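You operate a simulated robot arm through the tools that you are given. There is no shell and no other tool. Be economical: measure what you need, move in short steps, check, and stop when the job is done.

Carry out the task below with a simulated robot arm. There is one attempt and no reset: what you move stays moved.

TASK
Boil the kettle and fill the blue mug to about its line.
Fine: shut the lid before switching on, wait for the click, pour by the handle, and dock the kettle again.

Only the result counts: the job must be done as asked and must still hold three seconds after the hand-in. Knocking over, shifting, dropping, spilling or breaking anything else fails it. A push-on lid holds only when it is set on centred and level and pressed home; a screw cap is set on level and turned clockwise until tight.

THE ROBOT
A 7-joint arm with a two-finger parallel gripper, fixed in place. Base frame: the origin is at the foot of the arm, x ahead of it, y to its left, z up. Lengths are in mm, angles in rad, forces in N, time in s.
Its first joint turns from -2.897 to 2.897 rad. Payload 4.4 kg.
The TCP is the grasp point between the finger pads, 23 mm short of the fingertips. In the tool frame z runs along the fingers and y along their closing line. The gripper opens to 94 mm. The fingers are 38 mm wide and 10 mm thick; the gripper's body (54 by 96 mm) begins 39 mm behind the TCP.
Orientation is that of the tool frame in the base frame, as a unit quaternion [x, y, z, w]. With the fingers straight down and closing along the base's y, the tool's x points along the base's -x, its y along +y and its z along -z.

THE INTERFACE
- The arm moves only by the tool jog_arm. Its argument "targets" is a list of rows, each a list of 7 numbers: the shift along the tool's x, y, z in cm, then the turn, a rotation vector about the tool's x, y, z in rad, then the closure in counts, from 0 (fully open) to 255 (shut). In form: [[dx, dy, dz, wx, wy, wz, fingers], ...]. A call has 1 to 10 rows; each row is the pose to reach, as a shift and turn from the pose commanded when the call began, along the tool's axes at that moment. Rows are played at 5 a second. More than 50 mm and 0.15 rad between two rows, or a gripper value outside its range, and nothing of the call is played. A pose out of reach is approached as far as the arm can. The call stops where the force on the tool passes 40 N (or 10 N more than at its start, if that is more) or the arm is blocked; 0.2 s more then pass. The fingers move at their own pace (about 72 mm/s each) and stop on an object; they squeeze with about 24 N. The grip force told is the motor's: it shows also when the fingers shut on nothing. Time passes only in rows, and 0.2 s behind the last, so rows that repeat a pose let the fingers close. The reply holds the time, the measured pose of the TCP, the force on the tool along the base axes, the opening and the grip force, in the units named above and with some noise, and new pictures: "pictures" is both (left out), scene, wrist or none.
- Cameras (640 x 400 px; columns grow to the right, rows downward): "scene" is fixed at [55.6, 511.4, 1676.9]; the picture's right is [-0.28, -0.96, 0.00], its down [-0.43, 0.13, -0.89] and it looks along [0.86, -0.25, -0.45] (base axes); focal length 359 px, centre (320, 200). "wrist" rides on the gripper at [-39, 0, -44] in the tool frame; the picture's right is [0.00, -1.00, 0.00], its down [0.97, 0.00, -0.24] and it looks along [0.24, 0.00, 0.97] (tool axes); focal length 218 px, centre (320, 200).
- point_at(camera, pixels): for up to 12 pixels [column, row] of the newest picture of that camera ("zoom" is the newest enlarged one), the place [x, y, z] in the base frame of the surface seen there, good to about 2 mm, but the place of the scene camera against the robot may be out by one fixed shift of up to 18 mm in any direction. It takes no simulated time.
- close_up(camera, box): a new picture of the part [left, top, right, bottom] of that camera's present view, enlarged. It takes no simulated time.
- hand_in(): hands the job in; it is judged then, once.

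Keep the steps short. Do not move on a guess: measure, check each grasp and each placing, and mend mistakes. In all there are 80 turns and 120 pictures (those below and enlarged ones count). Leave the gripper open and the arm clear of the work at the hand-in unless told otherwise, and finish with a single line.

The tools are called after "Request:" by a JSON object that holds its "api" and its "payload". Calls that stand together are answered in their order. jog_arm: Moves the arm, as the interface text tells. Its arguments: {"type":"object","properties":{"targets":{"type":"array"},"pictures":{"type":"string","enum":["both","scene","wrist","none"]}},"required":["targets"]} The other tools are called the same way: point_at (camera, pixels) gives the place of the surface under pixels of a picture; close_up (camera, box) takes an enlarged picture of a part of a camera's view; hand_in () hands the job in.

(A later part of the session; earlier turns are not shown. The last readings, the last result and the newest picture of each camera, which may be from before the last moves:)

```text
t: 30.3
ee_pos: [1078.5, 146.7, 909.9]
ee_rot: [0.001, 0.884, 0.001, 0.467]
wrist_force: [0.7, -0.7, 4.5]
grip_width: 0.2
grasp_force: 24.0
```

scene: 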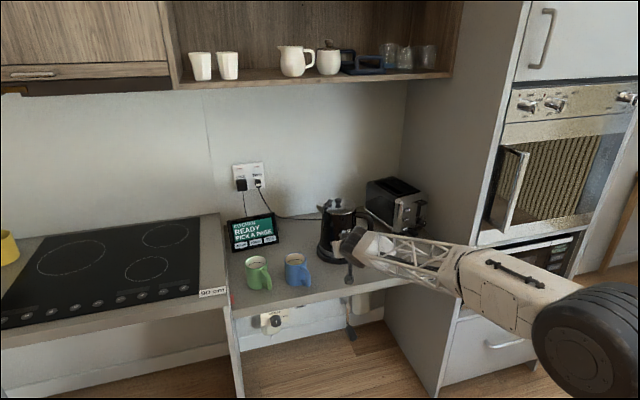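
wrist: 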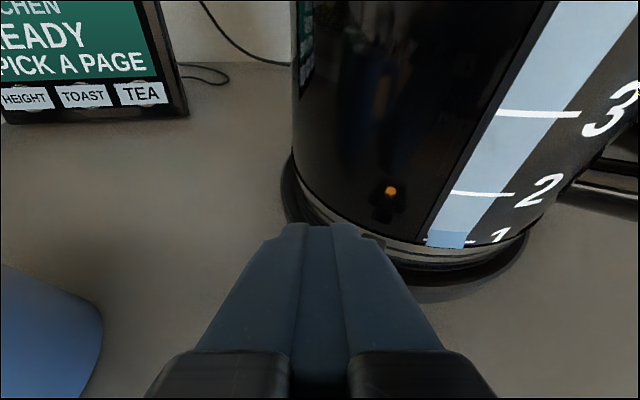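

The amber light is on again. I'll lift slowly, straight up.

Request:
{"api": "jog_arm", "payload": {"targets": [[-0.16, 0, -0.11, 0, 0, 0, 255], [-0.33, 0, -0.23, 0, 0, 0, 255], [-0.5, 0, -0.34, 0, 0, 0, 255], [-0.66, 0, -0.45, 0, 0, 0, 255], [-0.83, 0, -0.57, 0, 0, 0, 255], [-1.1, 0, -0.75, 0, 0, 0, 255], [-1.4, 0, -0.96, 0, 0, 0, 255], [-1.65, 0, -1.13, 0, 0, 0, 255]], "pictures": "wrist"}}

```text
t: 32.1
ee_pos: [1079.1, 148.5, 927.9]
ee_rot: [0.001, 0.884, 0.0, 0.467]
wrist_force: [0.5, 0.0, 0.0]
grip_width: 0.0
grasp_force: 23.7
```

wrist: 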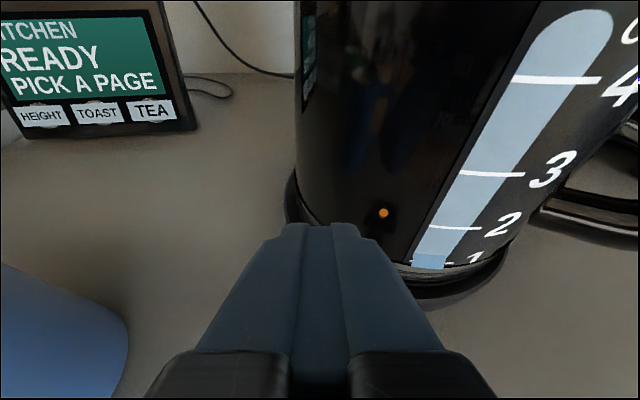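

It stays lit after release. I'll back away and check it once more.

Request:
{"api": "jog_arm", "payload": {"targets": [[-0.5, 0, -2, 0, 0, 0, 255], [-1, 0, -5, 0, 0, 0, 255], [-1.6, 0, -8, 0, 0, 0, 255], [-2.2, 0, -12, 0, 0, 0, 255], [-2.8, 0, -16, 0, 0, 0, 255], [-3.3, 0, -20, 0, 0, 0, 255], [-3.3, 0, -20, 0, 0, 0, 255], [-3.3, 0, -20, 0, 0, 0, 255]], "pictures": "both"}}

Request:
{"api": "close_up", "payload": {"camera": "scene", "box": [310, 190, 380, 270]}}

```text
t: 33.9
ee_pos: [932.1, 146.6, 1068.7]
ee_rot: [0.0, 0.884, 0.001, 0.467]
wrist_force: [0.4, 0.3, -0.3]
grip_width: 0.1
grasp_force: 23.7
```

scene: 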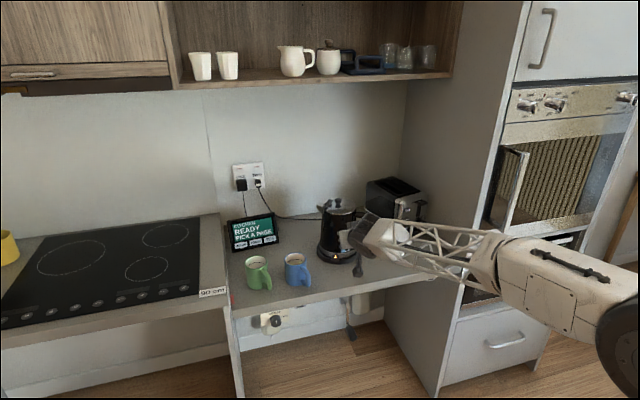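
wrist: 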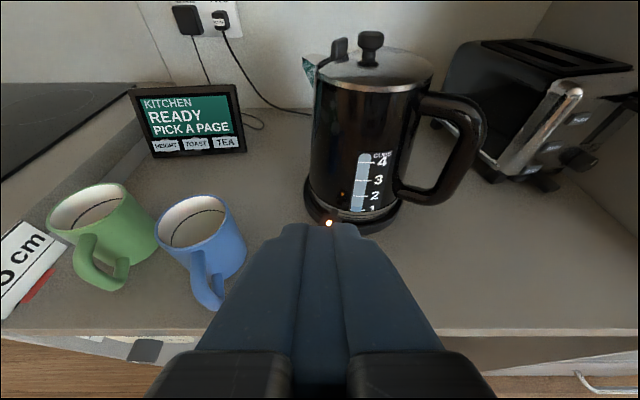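

```text
5.00 times, centred on (345, 230) of scene
```

zoom: 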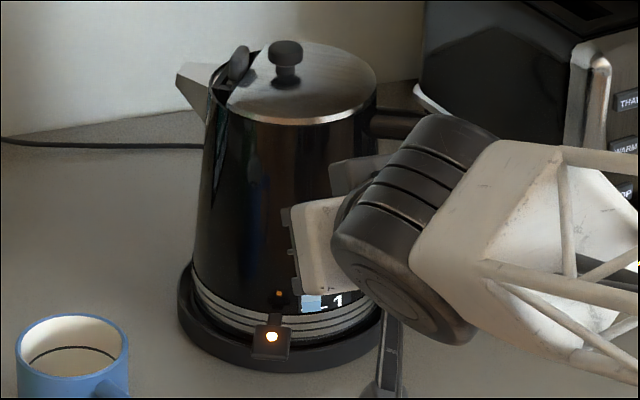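

Lit, both directly and in the reflection. While it heats, I'll move to a standoff behind the handle: tool level, yawed 45° and open.

Request:
{"api": "jog_arm", "payload": {"targets": [[0.135, -3.01, 1.1, -0.0952, -0.0711, -0.0295, 0], [0.27, -6.02, 2.2, -0.19, -0.142, -0.059, 0], [0.4, -9.04, 3.3, -0.2855, -0.213, -0.088, 0], [0.54, -12.05, 4.4, -0.381, -0.284, -0.118, 0], [0.67, -15.06, 5.5, -0.476, -0.355, -0.147, 0], [0.8, -18.08, 6.6, -0.571, -0.4265, -0.177, 0], [0.94, -21.1, 7.75, -0.666, -0.4976, -0.206, 0], [1.08, -24.1, 8.86, -0.7613, -0.5687, -0.2356, 0], [1.08, -24.1, 8.86, -0.7613, -0.5687, -0.2356, 0], [1.08, -24.1, 8.86, -0.7613, -0.5687, -0.2356, 0]], "pictures": "both"}}

```text
t: 36.1
ee_pos: [998.4, -94.8, 1007.6]
ee_rot: [-0.27, 0.653, 0.271, 0.654]
wrist_force: [-0.4, 1.3, 0.2]
grip_width: 94.0
grasp_force: 0.0
```

scene: 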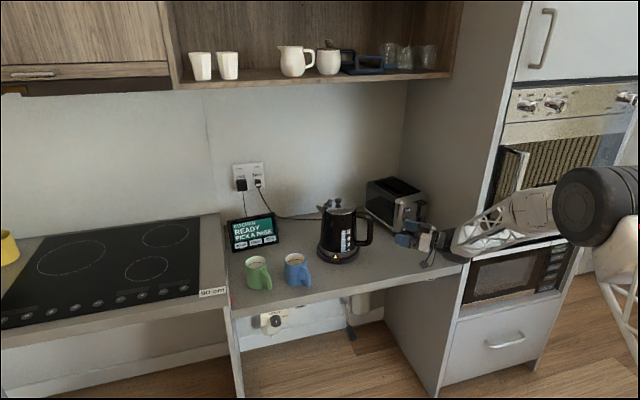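
wrist: 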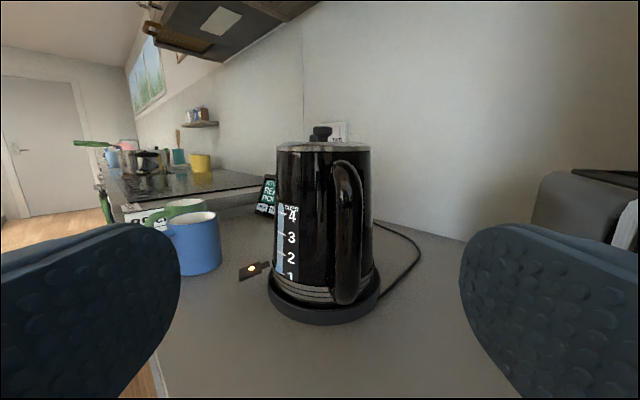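

The handle bar appears at column ~350. I'll measure it, its edges and the kettle's flanks.

Request:
{"api": "point_at", "payload": {"camera": "wrist", "pixels": [[348, 172], [352, 200], [352, 230], [352, 255], [347, 285], [345, 300], [339, 230], [361, 230], [324, 322], [321, 133], [322, 300], [275, 150]]}}

Request:
{"api": "close_up", "payload": {"camera": "wrist", "box": [240, 110, 420, 340]}}

```text
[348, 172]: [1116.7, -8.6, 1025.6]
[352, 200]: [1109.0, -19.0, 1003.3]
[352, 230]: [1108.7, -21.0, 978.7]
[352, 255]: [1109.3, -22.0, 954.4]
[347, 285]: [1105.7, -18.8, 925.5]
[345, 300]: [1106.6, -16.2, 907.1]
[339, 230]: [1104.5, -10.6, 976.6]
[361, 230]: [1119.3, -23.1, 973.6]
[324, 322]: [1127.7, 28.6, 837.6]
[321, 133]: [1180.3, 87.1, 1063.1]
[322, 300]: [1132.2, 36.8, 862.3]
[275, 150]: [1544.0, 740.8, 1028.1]
```

```text
1.74 times, centred on (330, 225) of wrist
```

zoom: 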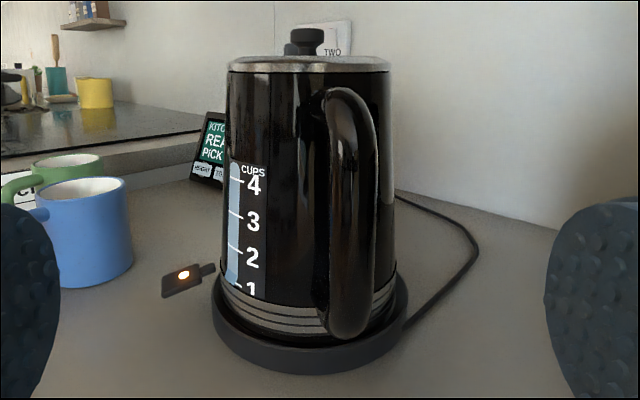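

The bar is further right than I first measured, so the kettle may have turned slightly on its base. I'll check the paddle, spout and bar edges now.

Request:
{"api": "point_at", "payload": {"camera": "zoom", "pixels": [[184, 275], [165, 285], [210, 268], [365, 160], [340, 200], [376, 200], [350, 330], [325, 300], [215, 300], [407, 300], [290, 370]]}}

Request:
{"api": "close_up", "payload": {"camera": "scene", "box": [310, 185, 385, 275]}}

```text
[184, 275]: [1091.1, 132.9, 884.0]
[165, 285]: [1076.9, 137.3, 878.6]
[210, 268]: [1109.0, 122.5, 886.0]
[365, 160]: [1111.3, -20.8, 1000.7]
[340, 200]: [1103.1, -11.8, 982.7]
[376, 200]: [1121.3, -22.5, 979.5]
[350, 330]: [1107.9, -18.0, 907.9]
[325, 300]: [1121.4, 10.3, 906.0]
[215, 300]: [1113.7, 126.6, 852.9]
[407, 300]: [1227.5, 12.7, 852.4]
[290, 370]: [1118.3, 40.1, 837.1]
```

```text
4.44 times, centred on (348, 230) of scene
```

zoom: 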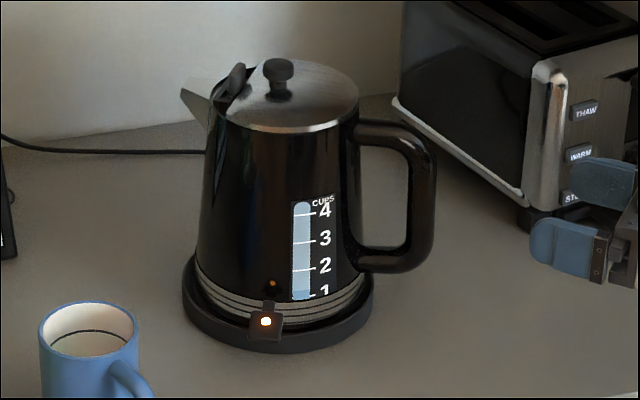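

The kettle has turned a few degrees on its round base. The handle plane is now along (0.53, 0.85), with the bar centred at about (1115,-11). I'll re-yaw to 58°, line up behind the bar at z≈985, and keep waiting for the boil.

Request:
{"api": "jog_arm", "payload": {"targets": [[0.5, -1, 1, -0.06, 0, 0, 0], [1, -2, 2, -0.12, 0, 0, 0], [1.5, -3, 3, -0.18, 0, 0, 0], [2.3, -4.5, 4.7, -0.227, 0, 0, 0], [2.3, -4.5, 4.7, -0.227, 0, 0, 0], [2.3, -4.5, 4.7, -0.227, 0, 0, 0], [2.3, -4.5, 4.7, -0.227, 0, 0, 0], [2.3, -4.5, 4.7, -0.227, 0, 0, 0], [2.3, -4.5, 4.7, -0.227, 0, 0, 0], [2.3, -4.5, 4.7, -0.227, 0, 0, 0]], "pictures": "wrist"}}

```text
t: 38.3
ee_pos: [1063.8, -92.5, 985.0]
ee_rot: [-0.343, 0.618, 0.343, 0.619]
wrist_force: [0.8, -0.8, -0.4]
grip_width: 93.8
grasp_force: 0.0
```

wrist: 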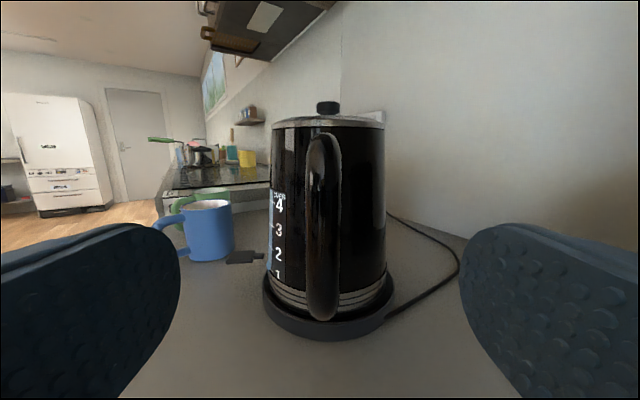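

Well aligned: the handle is at column 322 and the knob at 328. The paddle at (245,257) looks unlit, so I'll check that closely.

Request:
{"api": "close_up", "payload": {"camera": "wrist", "box": [220, 200, 340, 300]}}

Request:
{"api": "close_up", "payload": {"camera": "scene", "box": [310, 185, 385, 275]}}

Request:
{"api": "point_at", "payload": {"camera": "wrist", "pixels": [[245, 258], [235, 260], [258, 255], [310, 230], [323, 230], [338, 230], [322, 180], [320, 290], [322, 145], [285, 230], [380, 230]]}}

```text
4.00 times, centred on (280, 250) of wrist
```

zoom: 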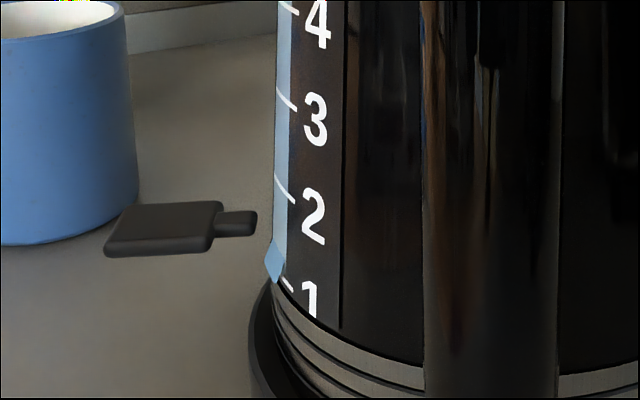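

```text
4.44 times, centred on (348, 230) of scene
```

zoom: 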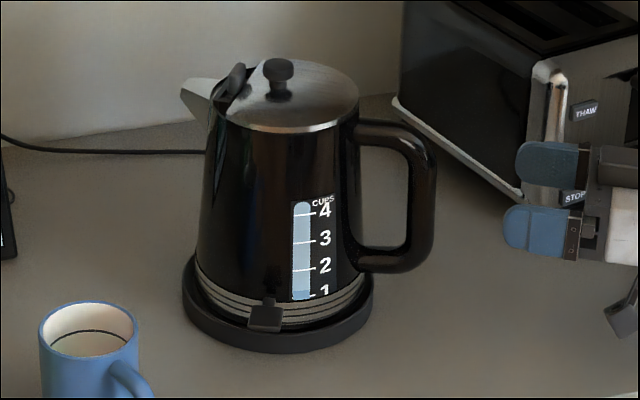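

```text
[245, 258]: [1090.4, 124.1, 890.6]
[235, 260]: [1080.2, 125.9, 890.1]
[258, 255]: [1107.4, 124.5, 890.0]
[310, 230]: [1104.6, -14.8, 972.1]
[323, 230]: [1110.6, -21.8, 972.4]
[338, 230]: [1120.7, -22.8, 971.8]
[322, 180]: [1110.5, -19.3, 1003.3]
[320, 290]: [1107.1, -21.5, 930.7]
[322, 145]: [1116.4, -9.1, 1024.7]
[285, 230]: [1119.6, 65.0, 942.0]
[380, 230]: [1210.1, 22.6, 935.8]
```

The lamp is out and the paddle has popped back up to z 890 (884 while lit). It clicked off by itself, so the water has boiled. Now I'll advance the open fingers around the handle bar, most of the way.

Request:
{"api": "jog_arm", "payload": {"targets": [[0, -0.2, 2.5, 0, 0, 0, 0], [0, -0.2, 5, 0, 0, 0, 0], [0, -0.2, 7.5, 0, 0, 0, 0], [0, -0.2, 9.5, 0, 0, 0, 0], [0, -0.2, 11, 0, 0, 0, 0], [0, -0.2, 11, 0, 0, 0, 0]], "pictures": "both"}}

Request:
{"api": "close_up", "payload": {"camera": "scene", "box": [310, 180, 400, 280]}}

```text
t: 39.7
ee_pos: [1123.9, 0.5, 986.5]
ee_rot: [-0.344, 0.617, 0.344, 0.618]
wrist_force: [-0.8, -0.5, -0.6]
grip_width: 94.0
grasp_force: 0.0
```

scene: 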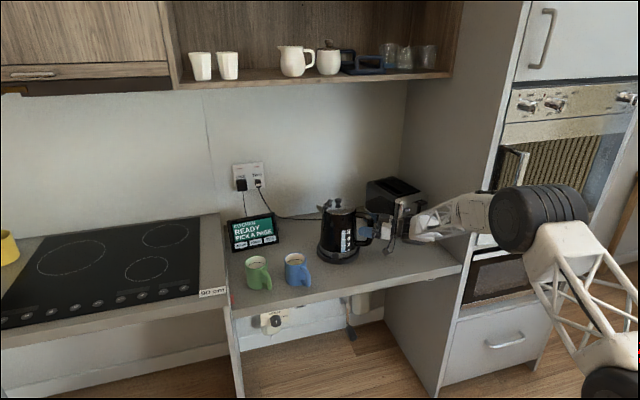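
wrist: 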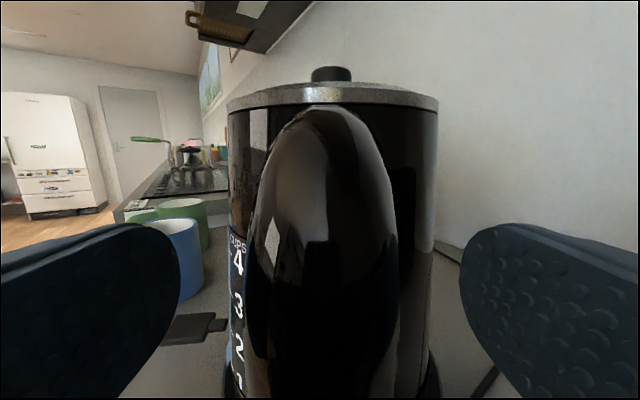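

```text
4.00 times, centred on (355, 230) of scene
```

zoom: 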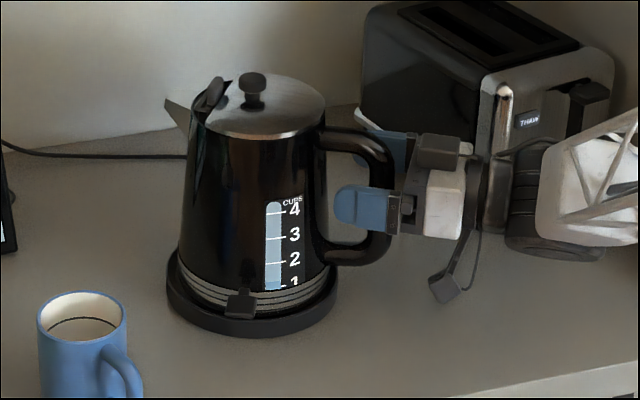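

The handle lies between the fingers. I'll advance another 9 mm so the bar sits near the palm, then close.

Request:
{"api": "jog_arm", "payload": {"targets": [[0, 0, 0.5, 0, 0, 0, 0], [0, 0, 0.9, 0, 0, 0, 0], [0, 0, 0.9, 0, 0, 0, 100], [0, 0, 0.9, 0, 0, 0, 180], [0, 0, 0.9, 0, 0, 0, 255], [0, 0, 0.9, 0, 0, 0, 255], [0, 0, 0.9, 0, 0, 0, 255]], "pictures": "both"}}

Request:
{"api": "close_up", "payload": {"camera": "scene", "box": [310, 180, 400, 280]}}

```text
t: 41.3
ee_pos: [1129.7, 6.8, 985.3]
ee_rot: [-0.343, 0.618, 0.344, 0.619]
wrist_force: [0.2, 1.2, -0.4]
grip_width: 24.7
grasp_force: 24.0
```

scene: 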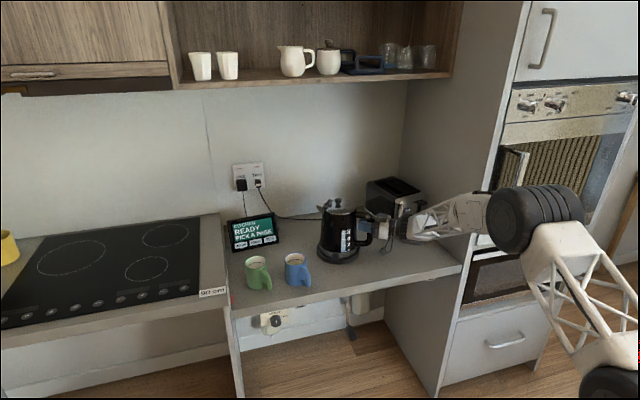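
wrist: 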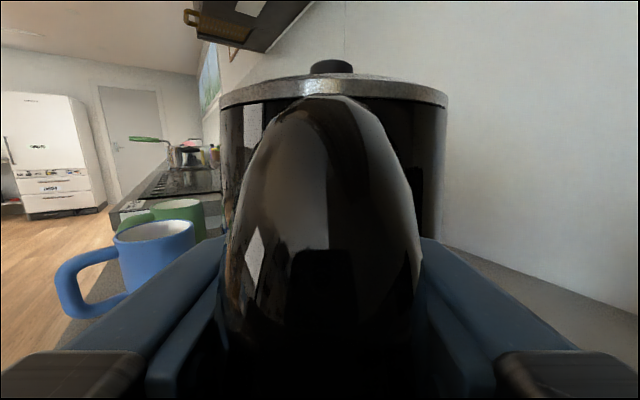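

```text
4.00 times, centred on (355, 230) of scene
```

zoom: 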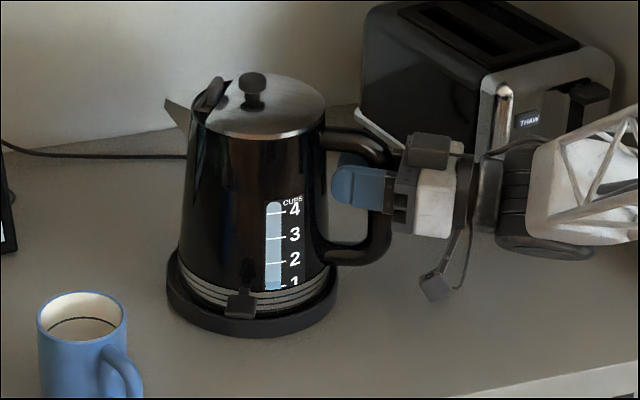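

The grip is firm at 24.7 mm wide. The docking pose is TCP (1129.7, 6.8, 985.3). I'll lift slowly 4 cm and check for any sagging.

Request:
{"api": "jog_arm", "payload": {"targets": [[-0.4, 0, 0, 0, 0, 0, 255], [-0.8, 0, 0, 0, 0, 0, 255], [-1.2, 0, 0, 0, 0, 0, 255], [-1.8, 0, 0, 0, 0, 0, 255], [-2.4, 0, 0, 0, 0, 0, 255], [-3.0, 0, 0, 0, 0, 0, 255], [-3.5, 0, 0, 0, 0, 0, 255], [-4.0, 0, 0, 0, 0, 0, 255], [-4.0, 0, 0, 0, 0, 0, 255]], "pictures": "both"}}

Request:
{"api": "close_up", "payload": {"camera": "scene", "box": [310, 170, 400, 270]}}

```text
t: 43.3
ee_pos: [1129.1, 7.6, 1026.1]
ee_rot: [-0.342, 0.618, 0.343, 0.619]
wrist_force: [0.4, 0.3, -10.0]
grip_width: 24.6
grasp_force: 23.5
```

scene: 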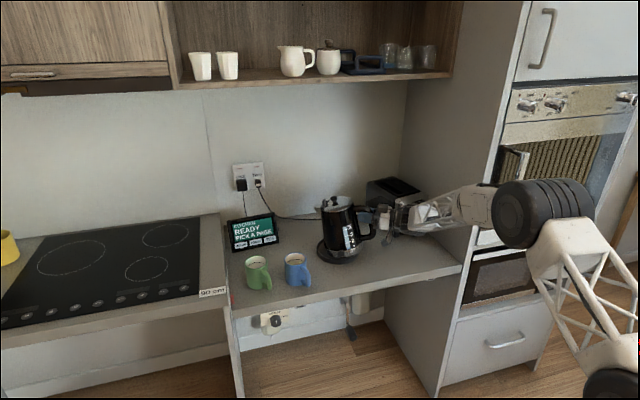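
wrist: 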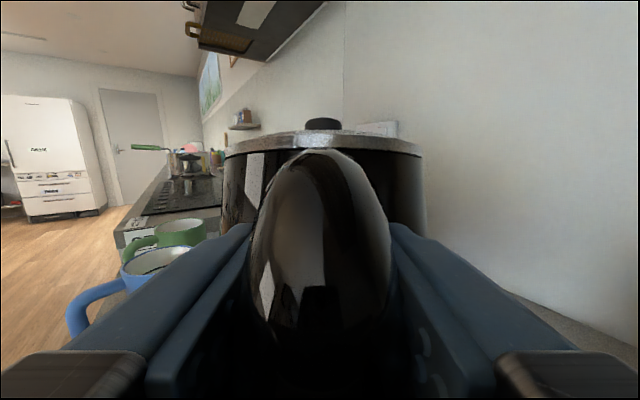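

```text
4.00 times, centred on (355, 220) of scene
```

zoom: 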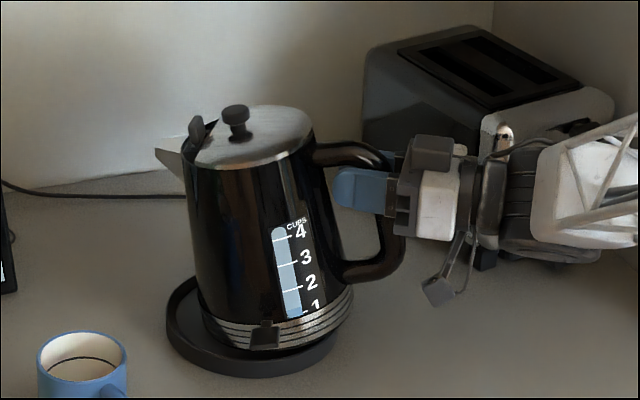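

The kettle weighs about 1 kg and has sagged roughly 10° spout-down, probably with the bar now against the palm. I'll raise it further, pitch the tool up 0.15 to compensate, and see whether the slip has stopped.

Request:
{"api": "jog_arm", "payload": {"targets": [[-0.8, 0, 0, 0, -0.03, 0, 255], [-1.6, 0, 0, 0, -0.06, 0, 255], [-2.4, 0, 0, 0, -0.09, 0, 255], [-3.2, 0, 0, 0, -0.12, 0, 255], [-4, 0, 0, 0, -0.15, 0, 255], [-4, 0, 0, 0, -0.15, 0, 255], [-4, 0, 0, 0, -0.15, 0, 255]], "pictures": "both"}}

Request:
{"api": "close_up", "payload": {"camera": "scene", "box": [310, 150, 400, 250]}}

```text
t: 44.9
ee_pos: [1128.7, 7.8, 1064.0]
ee_rot: [-0.316, 0.569, 0.369, 0.663]
wrist_force: [0.0, -0.6, -12.6]
grip_width: 24.9
grasp_force: 24.4
```

scene: 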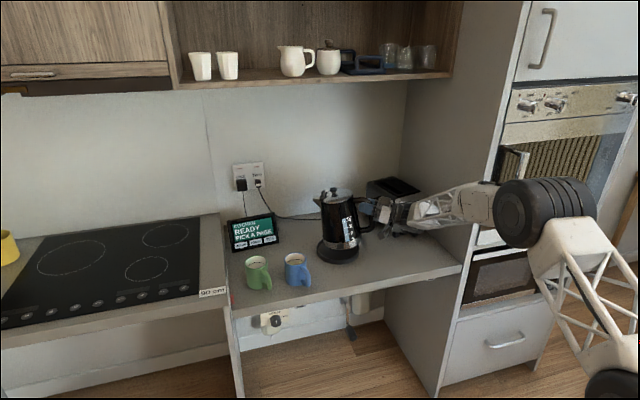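
wrist: 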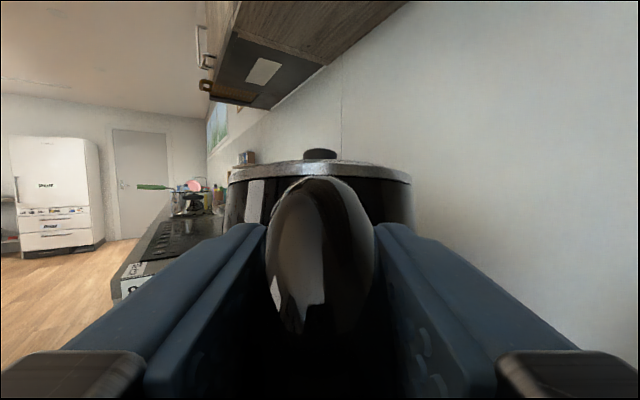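

```text
4.00 times, centred on (355, 200) of scene
```

zoom: 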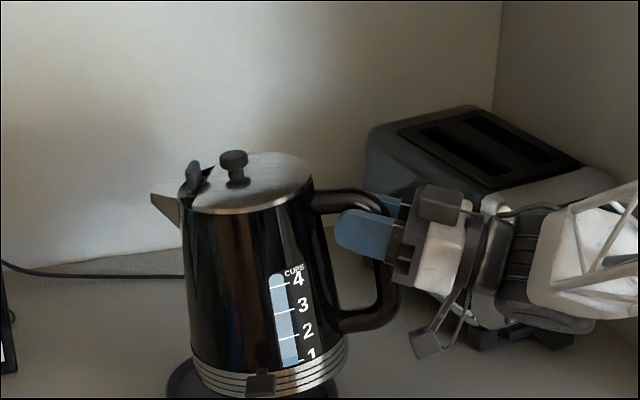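

The kettle is still creeping: about 18° relative to the tool. The bar sits at the back edge of the pads, so the grip is poor. I'll level the kettle with more tool pitch, set it back on the base, and regrip higher, on the handle's top arm and in the middle of the pads.

Request:
{"api": "jog_arm", "payload": {"targets": [[0, 0, 0, 0, -0.04, 0, 255], [0, 0, 0, 0, -0.08, 0, 255], [0, 0, 0, 0, -0.12, 0, 255], [0, 0, 0, 0, -0.16, 0, 255], [0, 0, 0, 0, -0.16, 0, 255]], "pictures": "both"}}

Request:
{"api": "close_up", "payload": {"camera": "scene", "box": [305, 160, 405, 280]}}

```text
t: 46.1
ee_pos: [1129.7, 7.4, 1065.4]
ee_rot: [-0.285, 0.515, 0.392, 0.707]
wrist_force: [0.9, 0.9, -11.8]
grip_width: 24.8
grasp_force: 23.8
```

scene: 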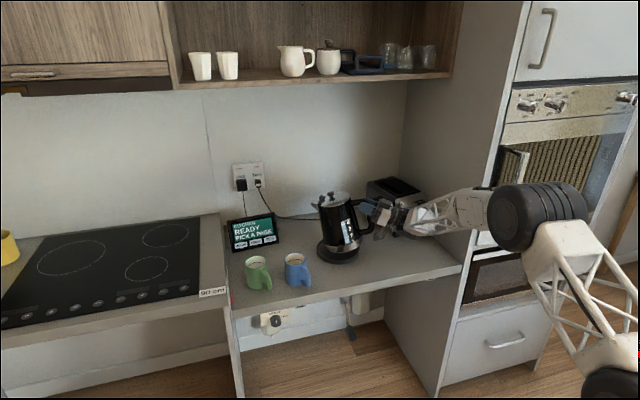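
wrist: 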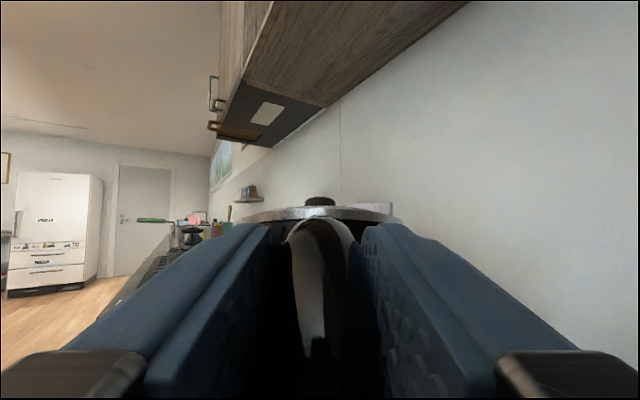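

```text
3.33 times, centred on (355, 220) of scene
```

zoom: 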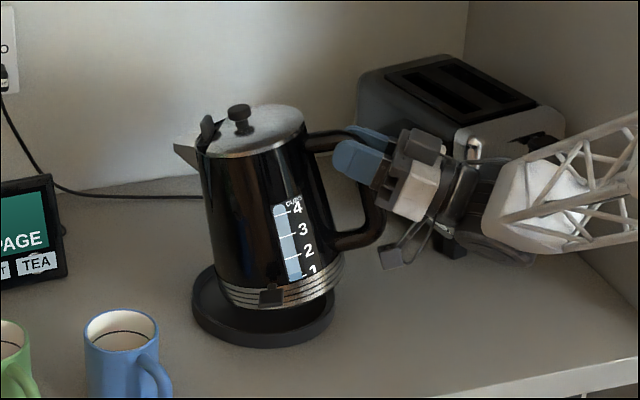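

The kettle keeps swinging in the grip as I pitch, so pitching doesn't level it. I'll lower it so the base itself levels it. First I'll move 20 mm inward and 30 mm down, then check.

Request:
{"api": "jog_arm", "payload": {"targets": [[0.6, 0, 0.8, 0, 0, 0, 255], [1.2, 0, 1.3, 0, 0, 0, 255], [1.8, 0, 1.4, 0, 0, 0, 255], [2.5, 0, 1.29, 0, 0, 0, 255], [3.0, 0, 1.14, 0, 0, 0, 255], [3.47, 0, 0.99, 0, 0, 0, 255]], "pictures": "scene"}}

Request:
{"api": "close_up", "payload": {"camera": "scene", "box": [305, 170, 405, 290]}}

```text
t: 47.5
ee_pos: [1139.9, 24.7, 1036.4]
ee_rot: [-0.286, 0.514, 0.392, 0.707]
wrist_force: [0.6, -0.2, 0.8]
grip_width: 24.7
grasp_force: 23.6
```

scene: 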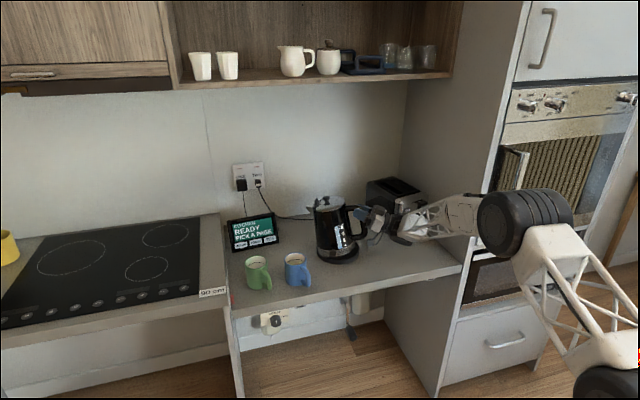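

```text
3.33 times, centred on (355, 230) of scene
```

zoom: 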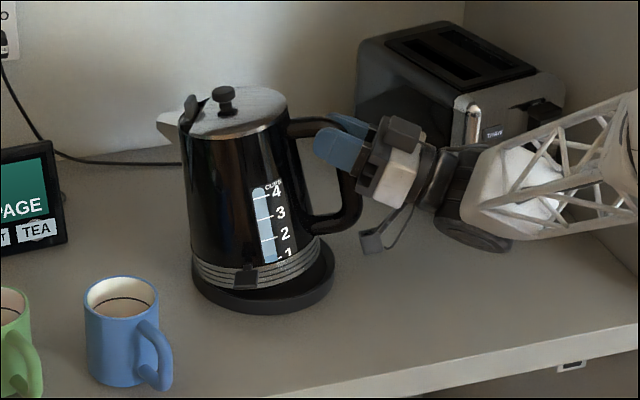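

The force now reads ~0, so the base is carrying the kettle's front edge, which is still about 8° tilted and some 9 mm toward the spout side. I'll move back outward while lowering, so it levels into the base.

Request:
{"api": "jog_arm", "payload": {"targets": [[-0.18, 0, -0.57, 0, 0, 0, 255], [-0.08, 0, -1.23, 0, 0, 0, 255], [0.27, 0, -1.77, 0, 0, 0, 255], [0.63, 0, -2.3, 0, 0, 0, 255], [1.1, 0, -2.45, 0, 0, 0, 255]], "pictures": "scene"}}

Request:
{"api": "close_up", "payload": {"camera": "scene", "box": [305, 170, 405, 290]}}

```text
t: 48.7
ee_pos: [1129.9, 6.8, 1019.2]
ee_rot: [-0.286, 0.514, 0.392, 0.708]
wrist_force: [-3.6, -10.9, 10.3]
grip_width: 25.2
grasp_force: 24.3
```

scene: 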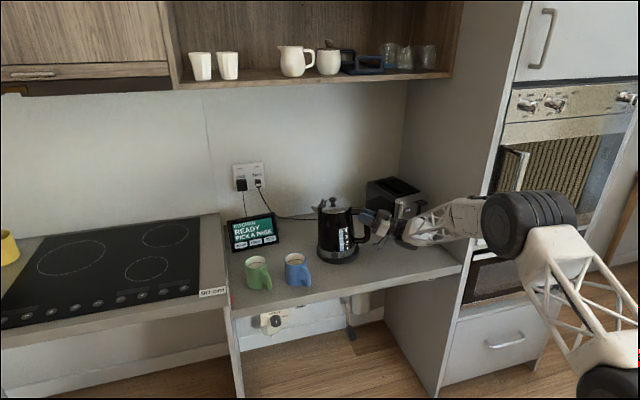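

```text
3.33 times, centred on (355, 230) of scene
```

zoom: 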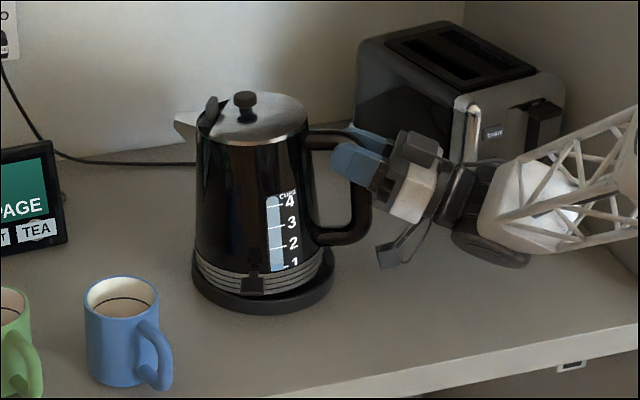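

It's nearly level and centred on the base, pressing lightly. I'll open the gripper and let it settle.

Request:
{"api": "jog_arm", "payload": {"targets": [[0, 0, 0, 0, 0, 0, 120], [0, 0, 0, 0, 0, 0, 60], [0, 0, 0, 0, 0, 0, 0], [0, 0, 0, 0, 0, 0, 0], [0, 0, 0, 0, 0, 0, 0]], "pictures": "both"}}

Request:
{"api": "close_up", "payload": {"camera": "scene", "box": [305, 170, 405, 290]}}

```text
t: 49.9
ee_pos: [1129.0, 8.2, 1018.2]
ee_rot: [-0.286, 0.515, 0.392, 0.706]
wrist_force: [-2.0, -3.4, -1.9]
grip_width: 93.9
grasp_force: 0.0
```

scene: 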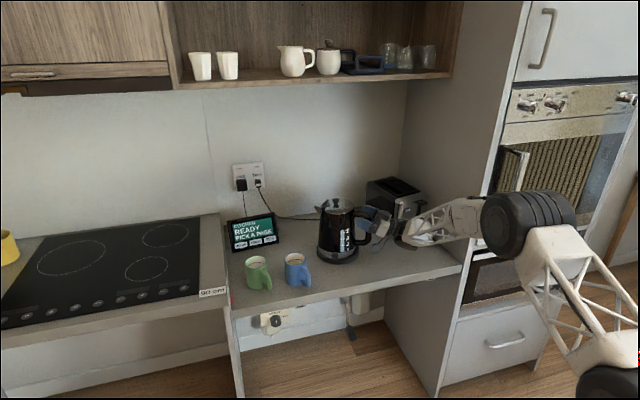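
wrist: 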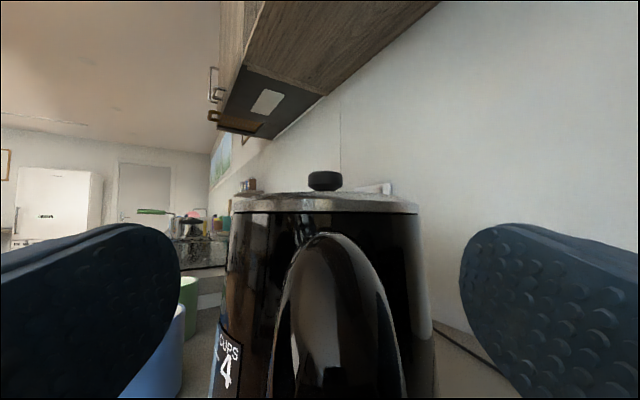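

```text
3.33 times, centred on (355, 230) of scene
```

zoom: 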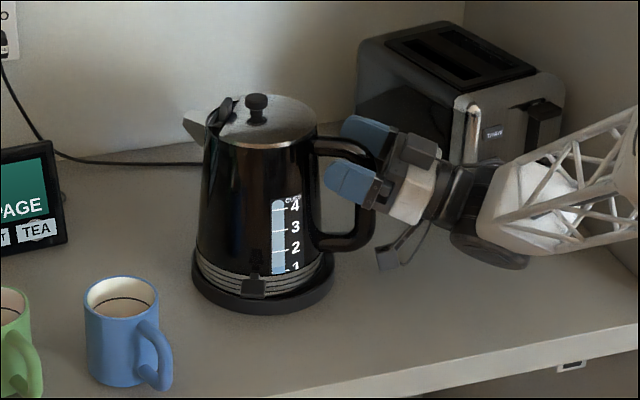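

The kettle is docked and level. I'll back the open gripper out, level the tool, and remeasure the handle's top arm.

Request:
{"api": "jog_arm", "payload": {"targets": [[-0.6, 0, -1.9, 0, 0, 0, 0], [-1.2, 0, -3.8, 0, 0, 0, 0], [-1.9, 0, -5.7, 0, 0, 0, 0], [-3.4, 0, -8.3, 0, 0.08, 0, 0], [-3.7, 0, -9.3, 0, 0.16, 0, 0], [-3.7, 0, -9.3, 0, 0.24, 0, 0], [-3.7, 0, -9.3, 0, 0.31, 0, 0], [-3.7, 0, -9.3, 0, 0.31, 0, 0], [-3.7, 0, -9.3, 0, 0.31, 0, 0]], "pictures": "both"}}

Request:
{"api": "close_up", "payload": {"camera": "scene", "box": [310, 180, 385, 275]}}

```text
t: 51.9
ee_pos: [1076.4, -77.4, 1025.0]
ee_rot: [-0.342, 0.618, 0.343, 0.619]
wrist_force: [0.0, 0.2, 0.0]
grip_width: 94.2
grasp_force: 0.0
```

scene: 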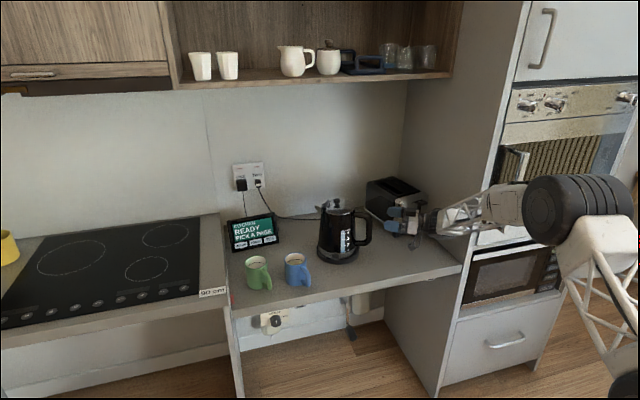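
wrist: 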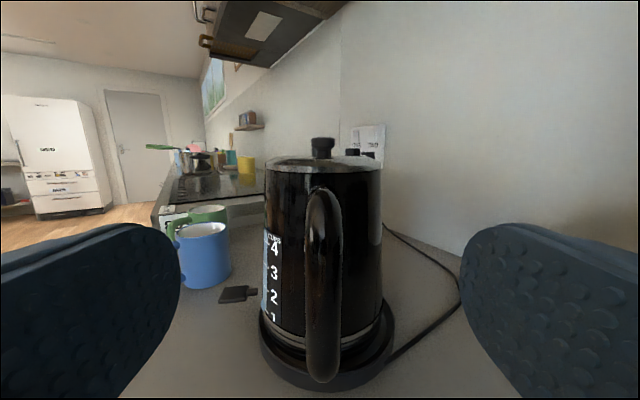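

```text
4.21 times, centred on (348, 228) of scene
```

zoom: 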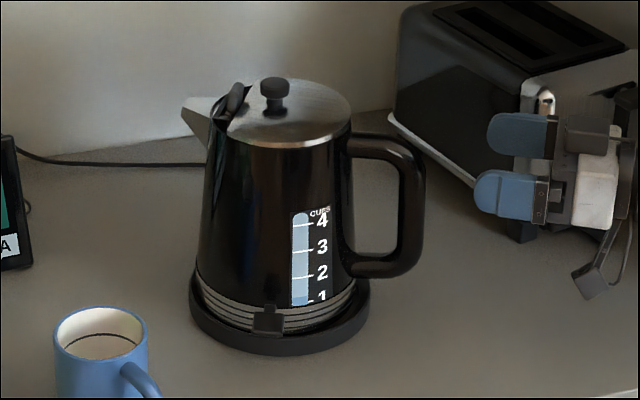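

The kettle is upright on its base with the lid flush. I'll measure the handle loop from both cameras: arm top, inner-gap corners and bar.

Request:
{"api": "point_at", "payload": {"camera": "zoom", "pixels": [[370, 138], [370, 147], [370, 156], [358, 148], [395, 150], [412, 165], [415, 210], [402, 210], [380, 265], [275, 92], [310, 148], [185, 105]]}}

Request:
{"api": "point_at", "payload": {"camera": "wrist", "pixels": [[309, 240], [323, 240], [338, 240], [323, 195], [323, 205], [323, 290], [322, 370], [323, 155], [310, 290], [340, 290], [325, 185]]}}

```text
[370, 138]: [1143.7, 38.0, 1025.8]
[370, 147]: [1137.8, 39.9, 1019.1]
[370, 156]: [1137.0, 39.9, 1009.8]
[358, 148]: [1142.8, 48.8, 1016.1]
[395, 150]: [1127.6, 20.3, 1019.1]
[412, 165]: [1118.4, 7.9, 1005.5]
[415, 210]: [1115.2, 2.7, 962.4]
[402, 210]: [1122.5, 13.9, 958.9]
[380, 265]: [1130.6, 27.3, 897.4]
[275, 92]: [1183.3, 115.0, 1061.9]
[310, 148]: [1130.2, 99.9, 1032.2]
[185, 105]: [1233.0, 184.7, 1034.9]
```

```text
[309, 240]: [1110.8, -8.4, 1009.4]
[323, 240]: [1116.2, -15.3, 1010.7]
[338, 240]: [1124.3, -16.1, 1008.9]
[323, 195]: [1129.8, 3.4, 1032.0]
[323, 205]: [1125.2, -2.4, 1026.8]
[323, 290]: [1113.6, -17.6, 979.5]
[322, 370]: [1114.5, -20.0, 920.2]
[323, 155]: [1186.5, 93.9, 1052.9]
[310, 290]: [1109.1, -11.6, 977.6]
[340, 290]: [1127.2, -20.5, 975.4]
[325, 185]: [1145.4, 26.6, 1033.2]
```

The handle's top arm spans z≈1011–1033 along the axis, 2.7 mm to the right. I'll advance 107 mm at z≈1022 so the full pads lie along the arm, then close.

Request:
{"api": "jog_arm", "payload": {"targets": [[0.3, -0.27, 2.5, 0, 0, 0, 0], [0.3, -0.27, 5, 0, 0, 0, 0], [0.3, -0.27, 7.5, 0, 0, 0, 0], [0.3, -0.27, 9.5, 0, 0, 0, 0], [0.3, -0.27, 10.7, 0, 0, 0, 0], [0.3, -0.27, 10.7, 0, 0, 0, 100], [0.3, -0.27, 10.7, 0, 0, 0, 180], [0.3, -0.27, 10.7, 0, 0, 0, 255], [0.3, -0.27, 10.7, 0, 0, 0, 255], [0.3, -0.27, 10.7, 0, 0, 0, 255]], "pictures": "both"}}

Request:
{"api": "close_up", "payload": {"camera": "scene", "box": [310, 180, 385, 275]}}

```text
t: 54.1
ee_pos: [1134.8, 11.7, 1022.2]
ee_rot: [-0.343, 0.618, 0.343, 0.619]
wrist_force: [3.7, 0.2, 0.8]
grip_width: 25.0
grasp_force: 23.8
```

scene: 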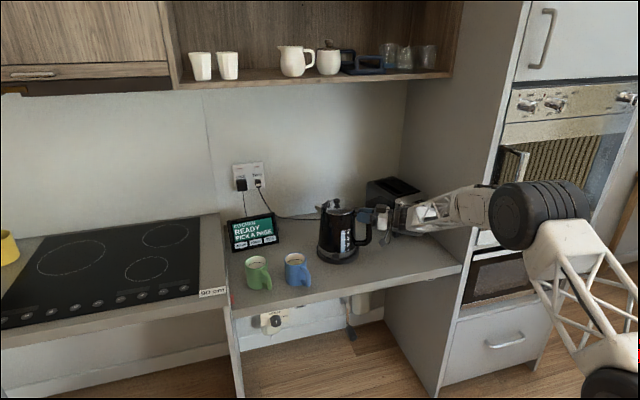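
wrist: 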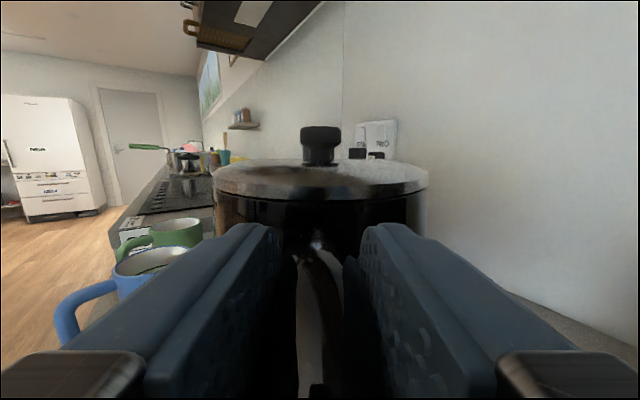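

```text
4.21 times, centred on (348, 228) of scene
```

zoom: 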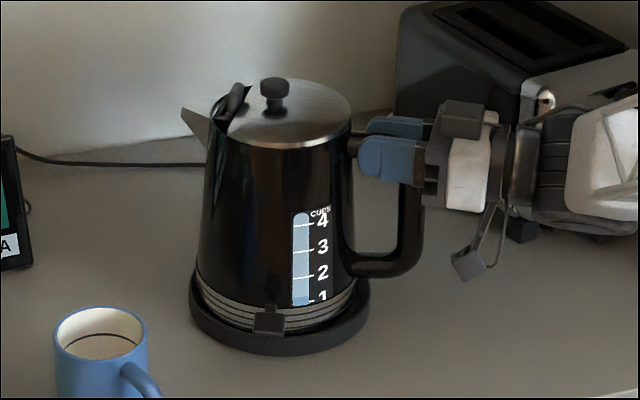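

The pads now lie along the arm. The new docking pose is TCP (1134.8, 11.7, 1022). I'll lift slowly by 3 cm to test.

Request:
{"api": "jog_arm", "payload": {"targets": [[-0.3, 0, 0, 0, 0, 0, 255], [-0.6, 0, 0, 0, 0, 0, 255], [-0.9, 0, 0, 0, 0, 0, 255], [-1.3, 0, 0, 0, 0, 0, 255], [-1.7, 0, 0, 0, 0, 0, 255], [-2.1, 0, 0, 0, 0, 0, 255], [-2.5, 0, 0, 0, 0, 0, 255], [-3, 0, 0, 0, 0, 0, 255], [-3, 0, 0, 0, 0, 0, 255], [-3, 0, 0, 0, 0, 0, 255]], "pictures": "scene"}}

Request:
{"api": "close_up", "payload": {"camera": "scene", "box": [310, 170, 385, 265]}}

```text
t: 56.3
ee_pos: [1137.2, 11.4, 1052.2]
ee_rot: [-0.343, 0.618, 0.343, 0.619]
wrist_force: [0.7, 1.2, -10.8]
grip_width: 24.9
grasp_force: 23.8
```

scene: 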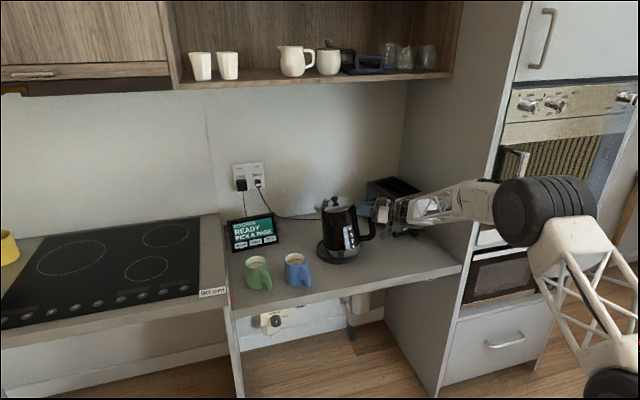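

```text
4.21 times, centred on (348, 218) of scene
```

zoom: 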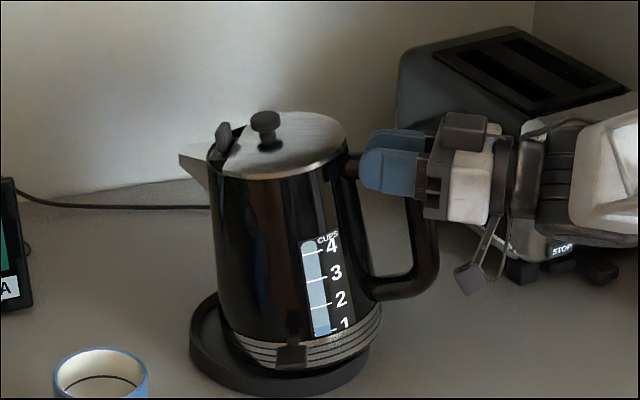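

There's still some sag, about 9°. I'll hold still and see whether it has stopped, with the bar now against the palm.

Request:
{"api": "jog_arm", "payload": {"targets": [[0, 0, 0, 0, 0, 0, 255], [0, 0, 0, 0, 0, 0, 255], [0, 0, 0, 0, 0, 0, 255], [0, 0, 0, 0, 0, 0, 255], [0, 0, 0, 0, 0, 0, 255], [0, 0, 0, 0, 0, 0, 255], [0, 0, 0, 0, 0, 0, 255]], "pictures": "none"}}

Request:
{"api": "close_up", "payload": {"camera": "scene", "box": [310, 170, 385, 265]}}

```text
t: 57.9
ee_pos: [1135.8, 12.5, 1052.4]
ee_rot: [-0.342, 0.618, 0.343, 0.619]
wrist_force: [0.4, 0.4, -6.8]
grip_width: 24.9
grasp_force: 24.6
```

```text
4.21 times, centred on (348, 218) of scene
```

zoom: 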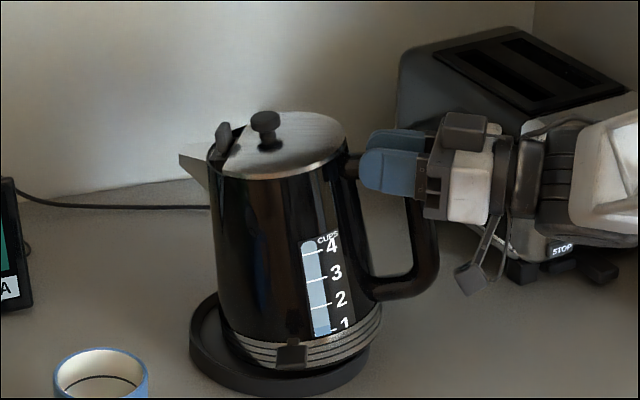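

The pictures are identical, but the lower force hints that its front edge may still rest on the base. I'll raise it another 6 cm and recheck.

Request:
{"api": "jog_arm", "payload": {"targets": [[-0.5, 0, 0, 0, 0, 0, 255], [-1, 0, 0, 0, 0, 0, 255], [-1.6, 0, 0, 0, 0, 0, 255], [-2.3, 0, 0, 0, 0, 0, 255], [-3, 0, 0, 0, 0, 0, 255], [-3.8, 0, 0, 0, 0, 0, 255], [-4.6, 0, 0, 0, 0, 0, 255], [-5.4, 0, 0, 0, 0, 0, 255], [-6, 0, 0, 0, 0, 0, 255], [-6, 0, 0, 0, 0, 0, 255]], "pictures": "none"}}

Request:
{"api": "close_up", "payload": {"camera": "scene", "box": [310, 150, 390, 260]}}

Request:
{"api": "jog_arm", "payload": {"targets": [[0, 0, 0, 0, 0, 0, 255], [0, 0, 0, 0, 0, 0, 255], [0, 0, 0, 0, 0, 0, 255], [0, 0, 0, 0, 0, 0, 255], [0, 0, 0, 0, 0, 0, 255]], "pictures": "none"}}

Request:
{"api": "close_up", "payload": {"camera": "scene", "box": [310, 150, 390, 260]}}

```text
t: 60.1
ee_pos: [1135.3, 11.9, 1110.6]
ee_rot: [-0.342, 0.618, 0.343, 0.619]
wrist_force: [0.1, -0.8, -12.8]
grip_width: 24.7
grasp_force: 24.2
```

```text
3.64 times, centred on (350, 205) of scene
```

zoom: 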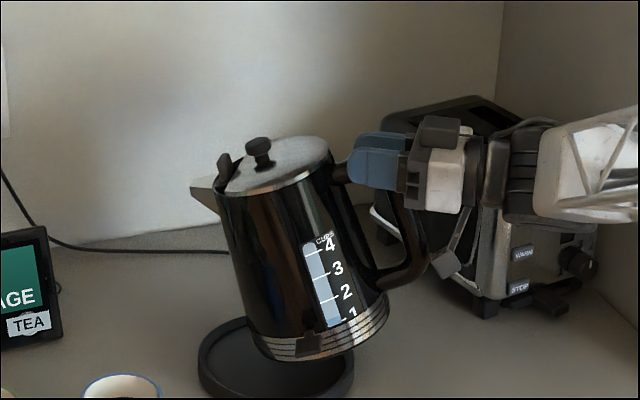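

```text
t: 61.3
ee_pos: [1134.6, 12.2, 1111.2]
ee_rot: [-0.343, 0.618, 0.343, 0.619]
wrist_force: [-0.4, 0.1, -12.6]
grip_width: 25.0
grasp_force: 24.1
```

```text
3.64 times, centred on (350, 205) of scene
```

zoom: 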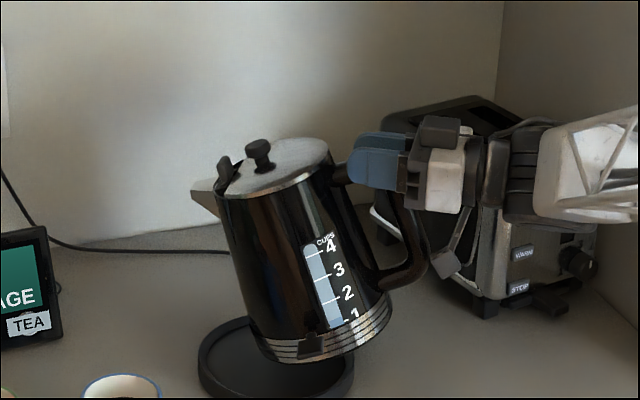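

The kettle settled at about 18° with the bar against the palm and is no longer moving. At that tilt, water this low can't reach the spout. I'll carry it high: raise 9 cm first, then move toward the mug.

Request:
{"api": "jog_arm", "payload": {"targets": [[-1.8, 0, 0, 0, 0, 0, 255], [-3.6, 0, 0, 0, 0, 0, 255], [-5.4, 0.5, 0.2, 0, 0, 0, 255], [-7.2, 2, 0.8, 0.03, 0, 0, 255], [-9, 4, 1.6, 0.06, 0, 0, 255], [-9, 6, 2.6, 0.1, 0, 0, 255], [-9, 8.5, 3.6, 0.14, 0, 0, 255], [-9, 11, 4.8, 0.18, 0, 0, 255], [-9, 13, 5.6, 0.2, 0, 0, 255], [-9, 13, 5.6, 0.2, 0, 0, 255]], "pictures": "both"}}

Request:
{"api": "close_up", "payload": {"camera": "scene", "box": [250, 100, 400, 290]}}

```text
t: 63.5
ee_pos: [1052.9, 128.5, 1202.8]
ee_rot: [-0.278, 0.649, 0.279, 0.65]
wrist_force: [-0.1, -0.4, -13.0]
grip_width: 24.8
grasp_force: 24.3
```

scene: 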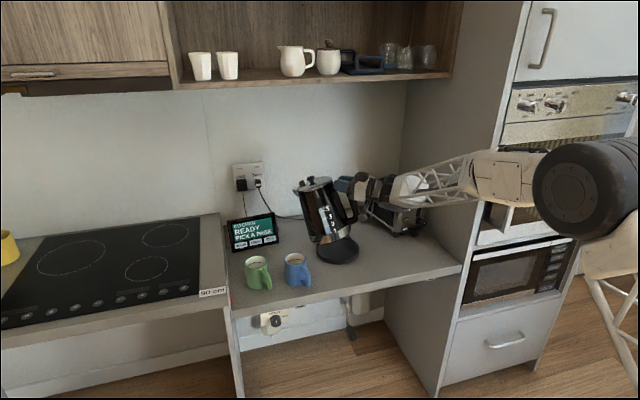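
wrist: 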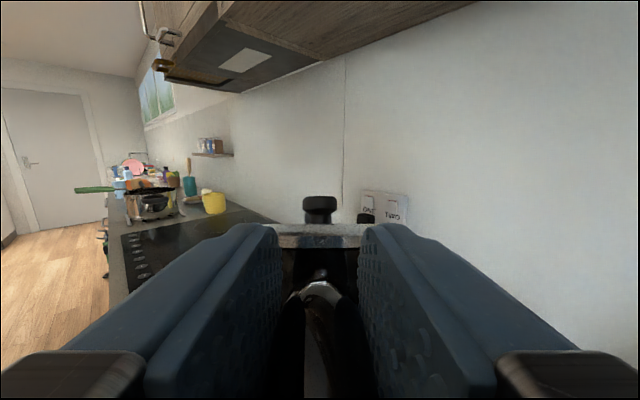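

```text
2.11 times, centred on (325, 195) of scene
```

zoom: 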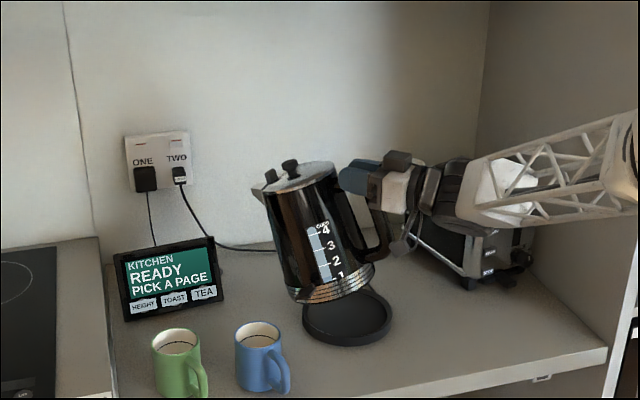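

Stable in the grip. I'll go on to the pour station beside the mug, staying high.

Request:
{"api": "jog_arm", "payload": {"targets": [[0, 2, 0.5, 0.035, 0, 0, 255], [0, 4, 1.0, 0.07, 0, 0, 255], [0, 6, 1.6, 0.1, 0, 0, 255], [0, 8, 2.1, 0.135, 0, 0, 255], [0, 10, 2.6, 0.17, 0, 0, 255], [0, 11.8, 3.1, 0.2, 0, 0, 255], [0, 11.8, 3.1, 0.2, 0, 0, 255], [0, 11.8, 3.1, 0.2, 0, 0, 255]], "pictures": "scene"}}

Request:
{"api": "close_up", "payload": {"camera": "scene", "box": [220, 100, 400, 310]}}

```text
t: 65.3
ee_pos: [990.5, 232.2, 1201.3]
ee_rot: [-0.213, 0.674, 0.213, 0.674]
wrist_force: [1.3, -0.5, -13.4]
grip_width: 25.1
grasp_force: 24.0
```

scene: 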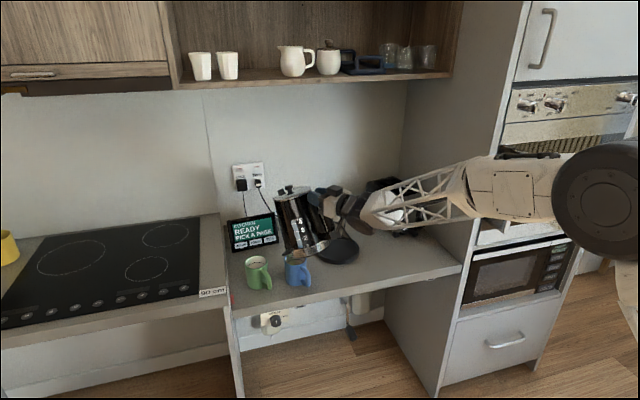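

```text
1.90 times, centred on (310, 205) of scene
```

zoom: 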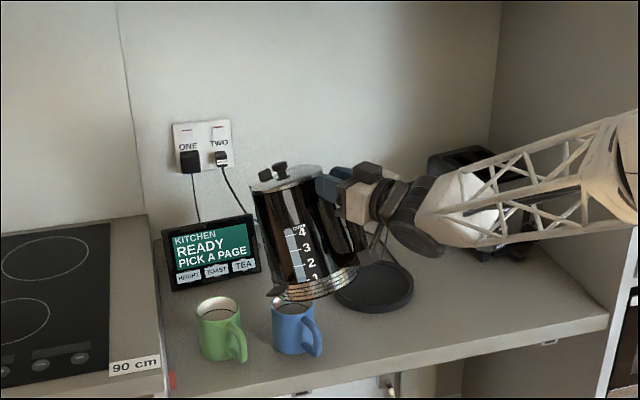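

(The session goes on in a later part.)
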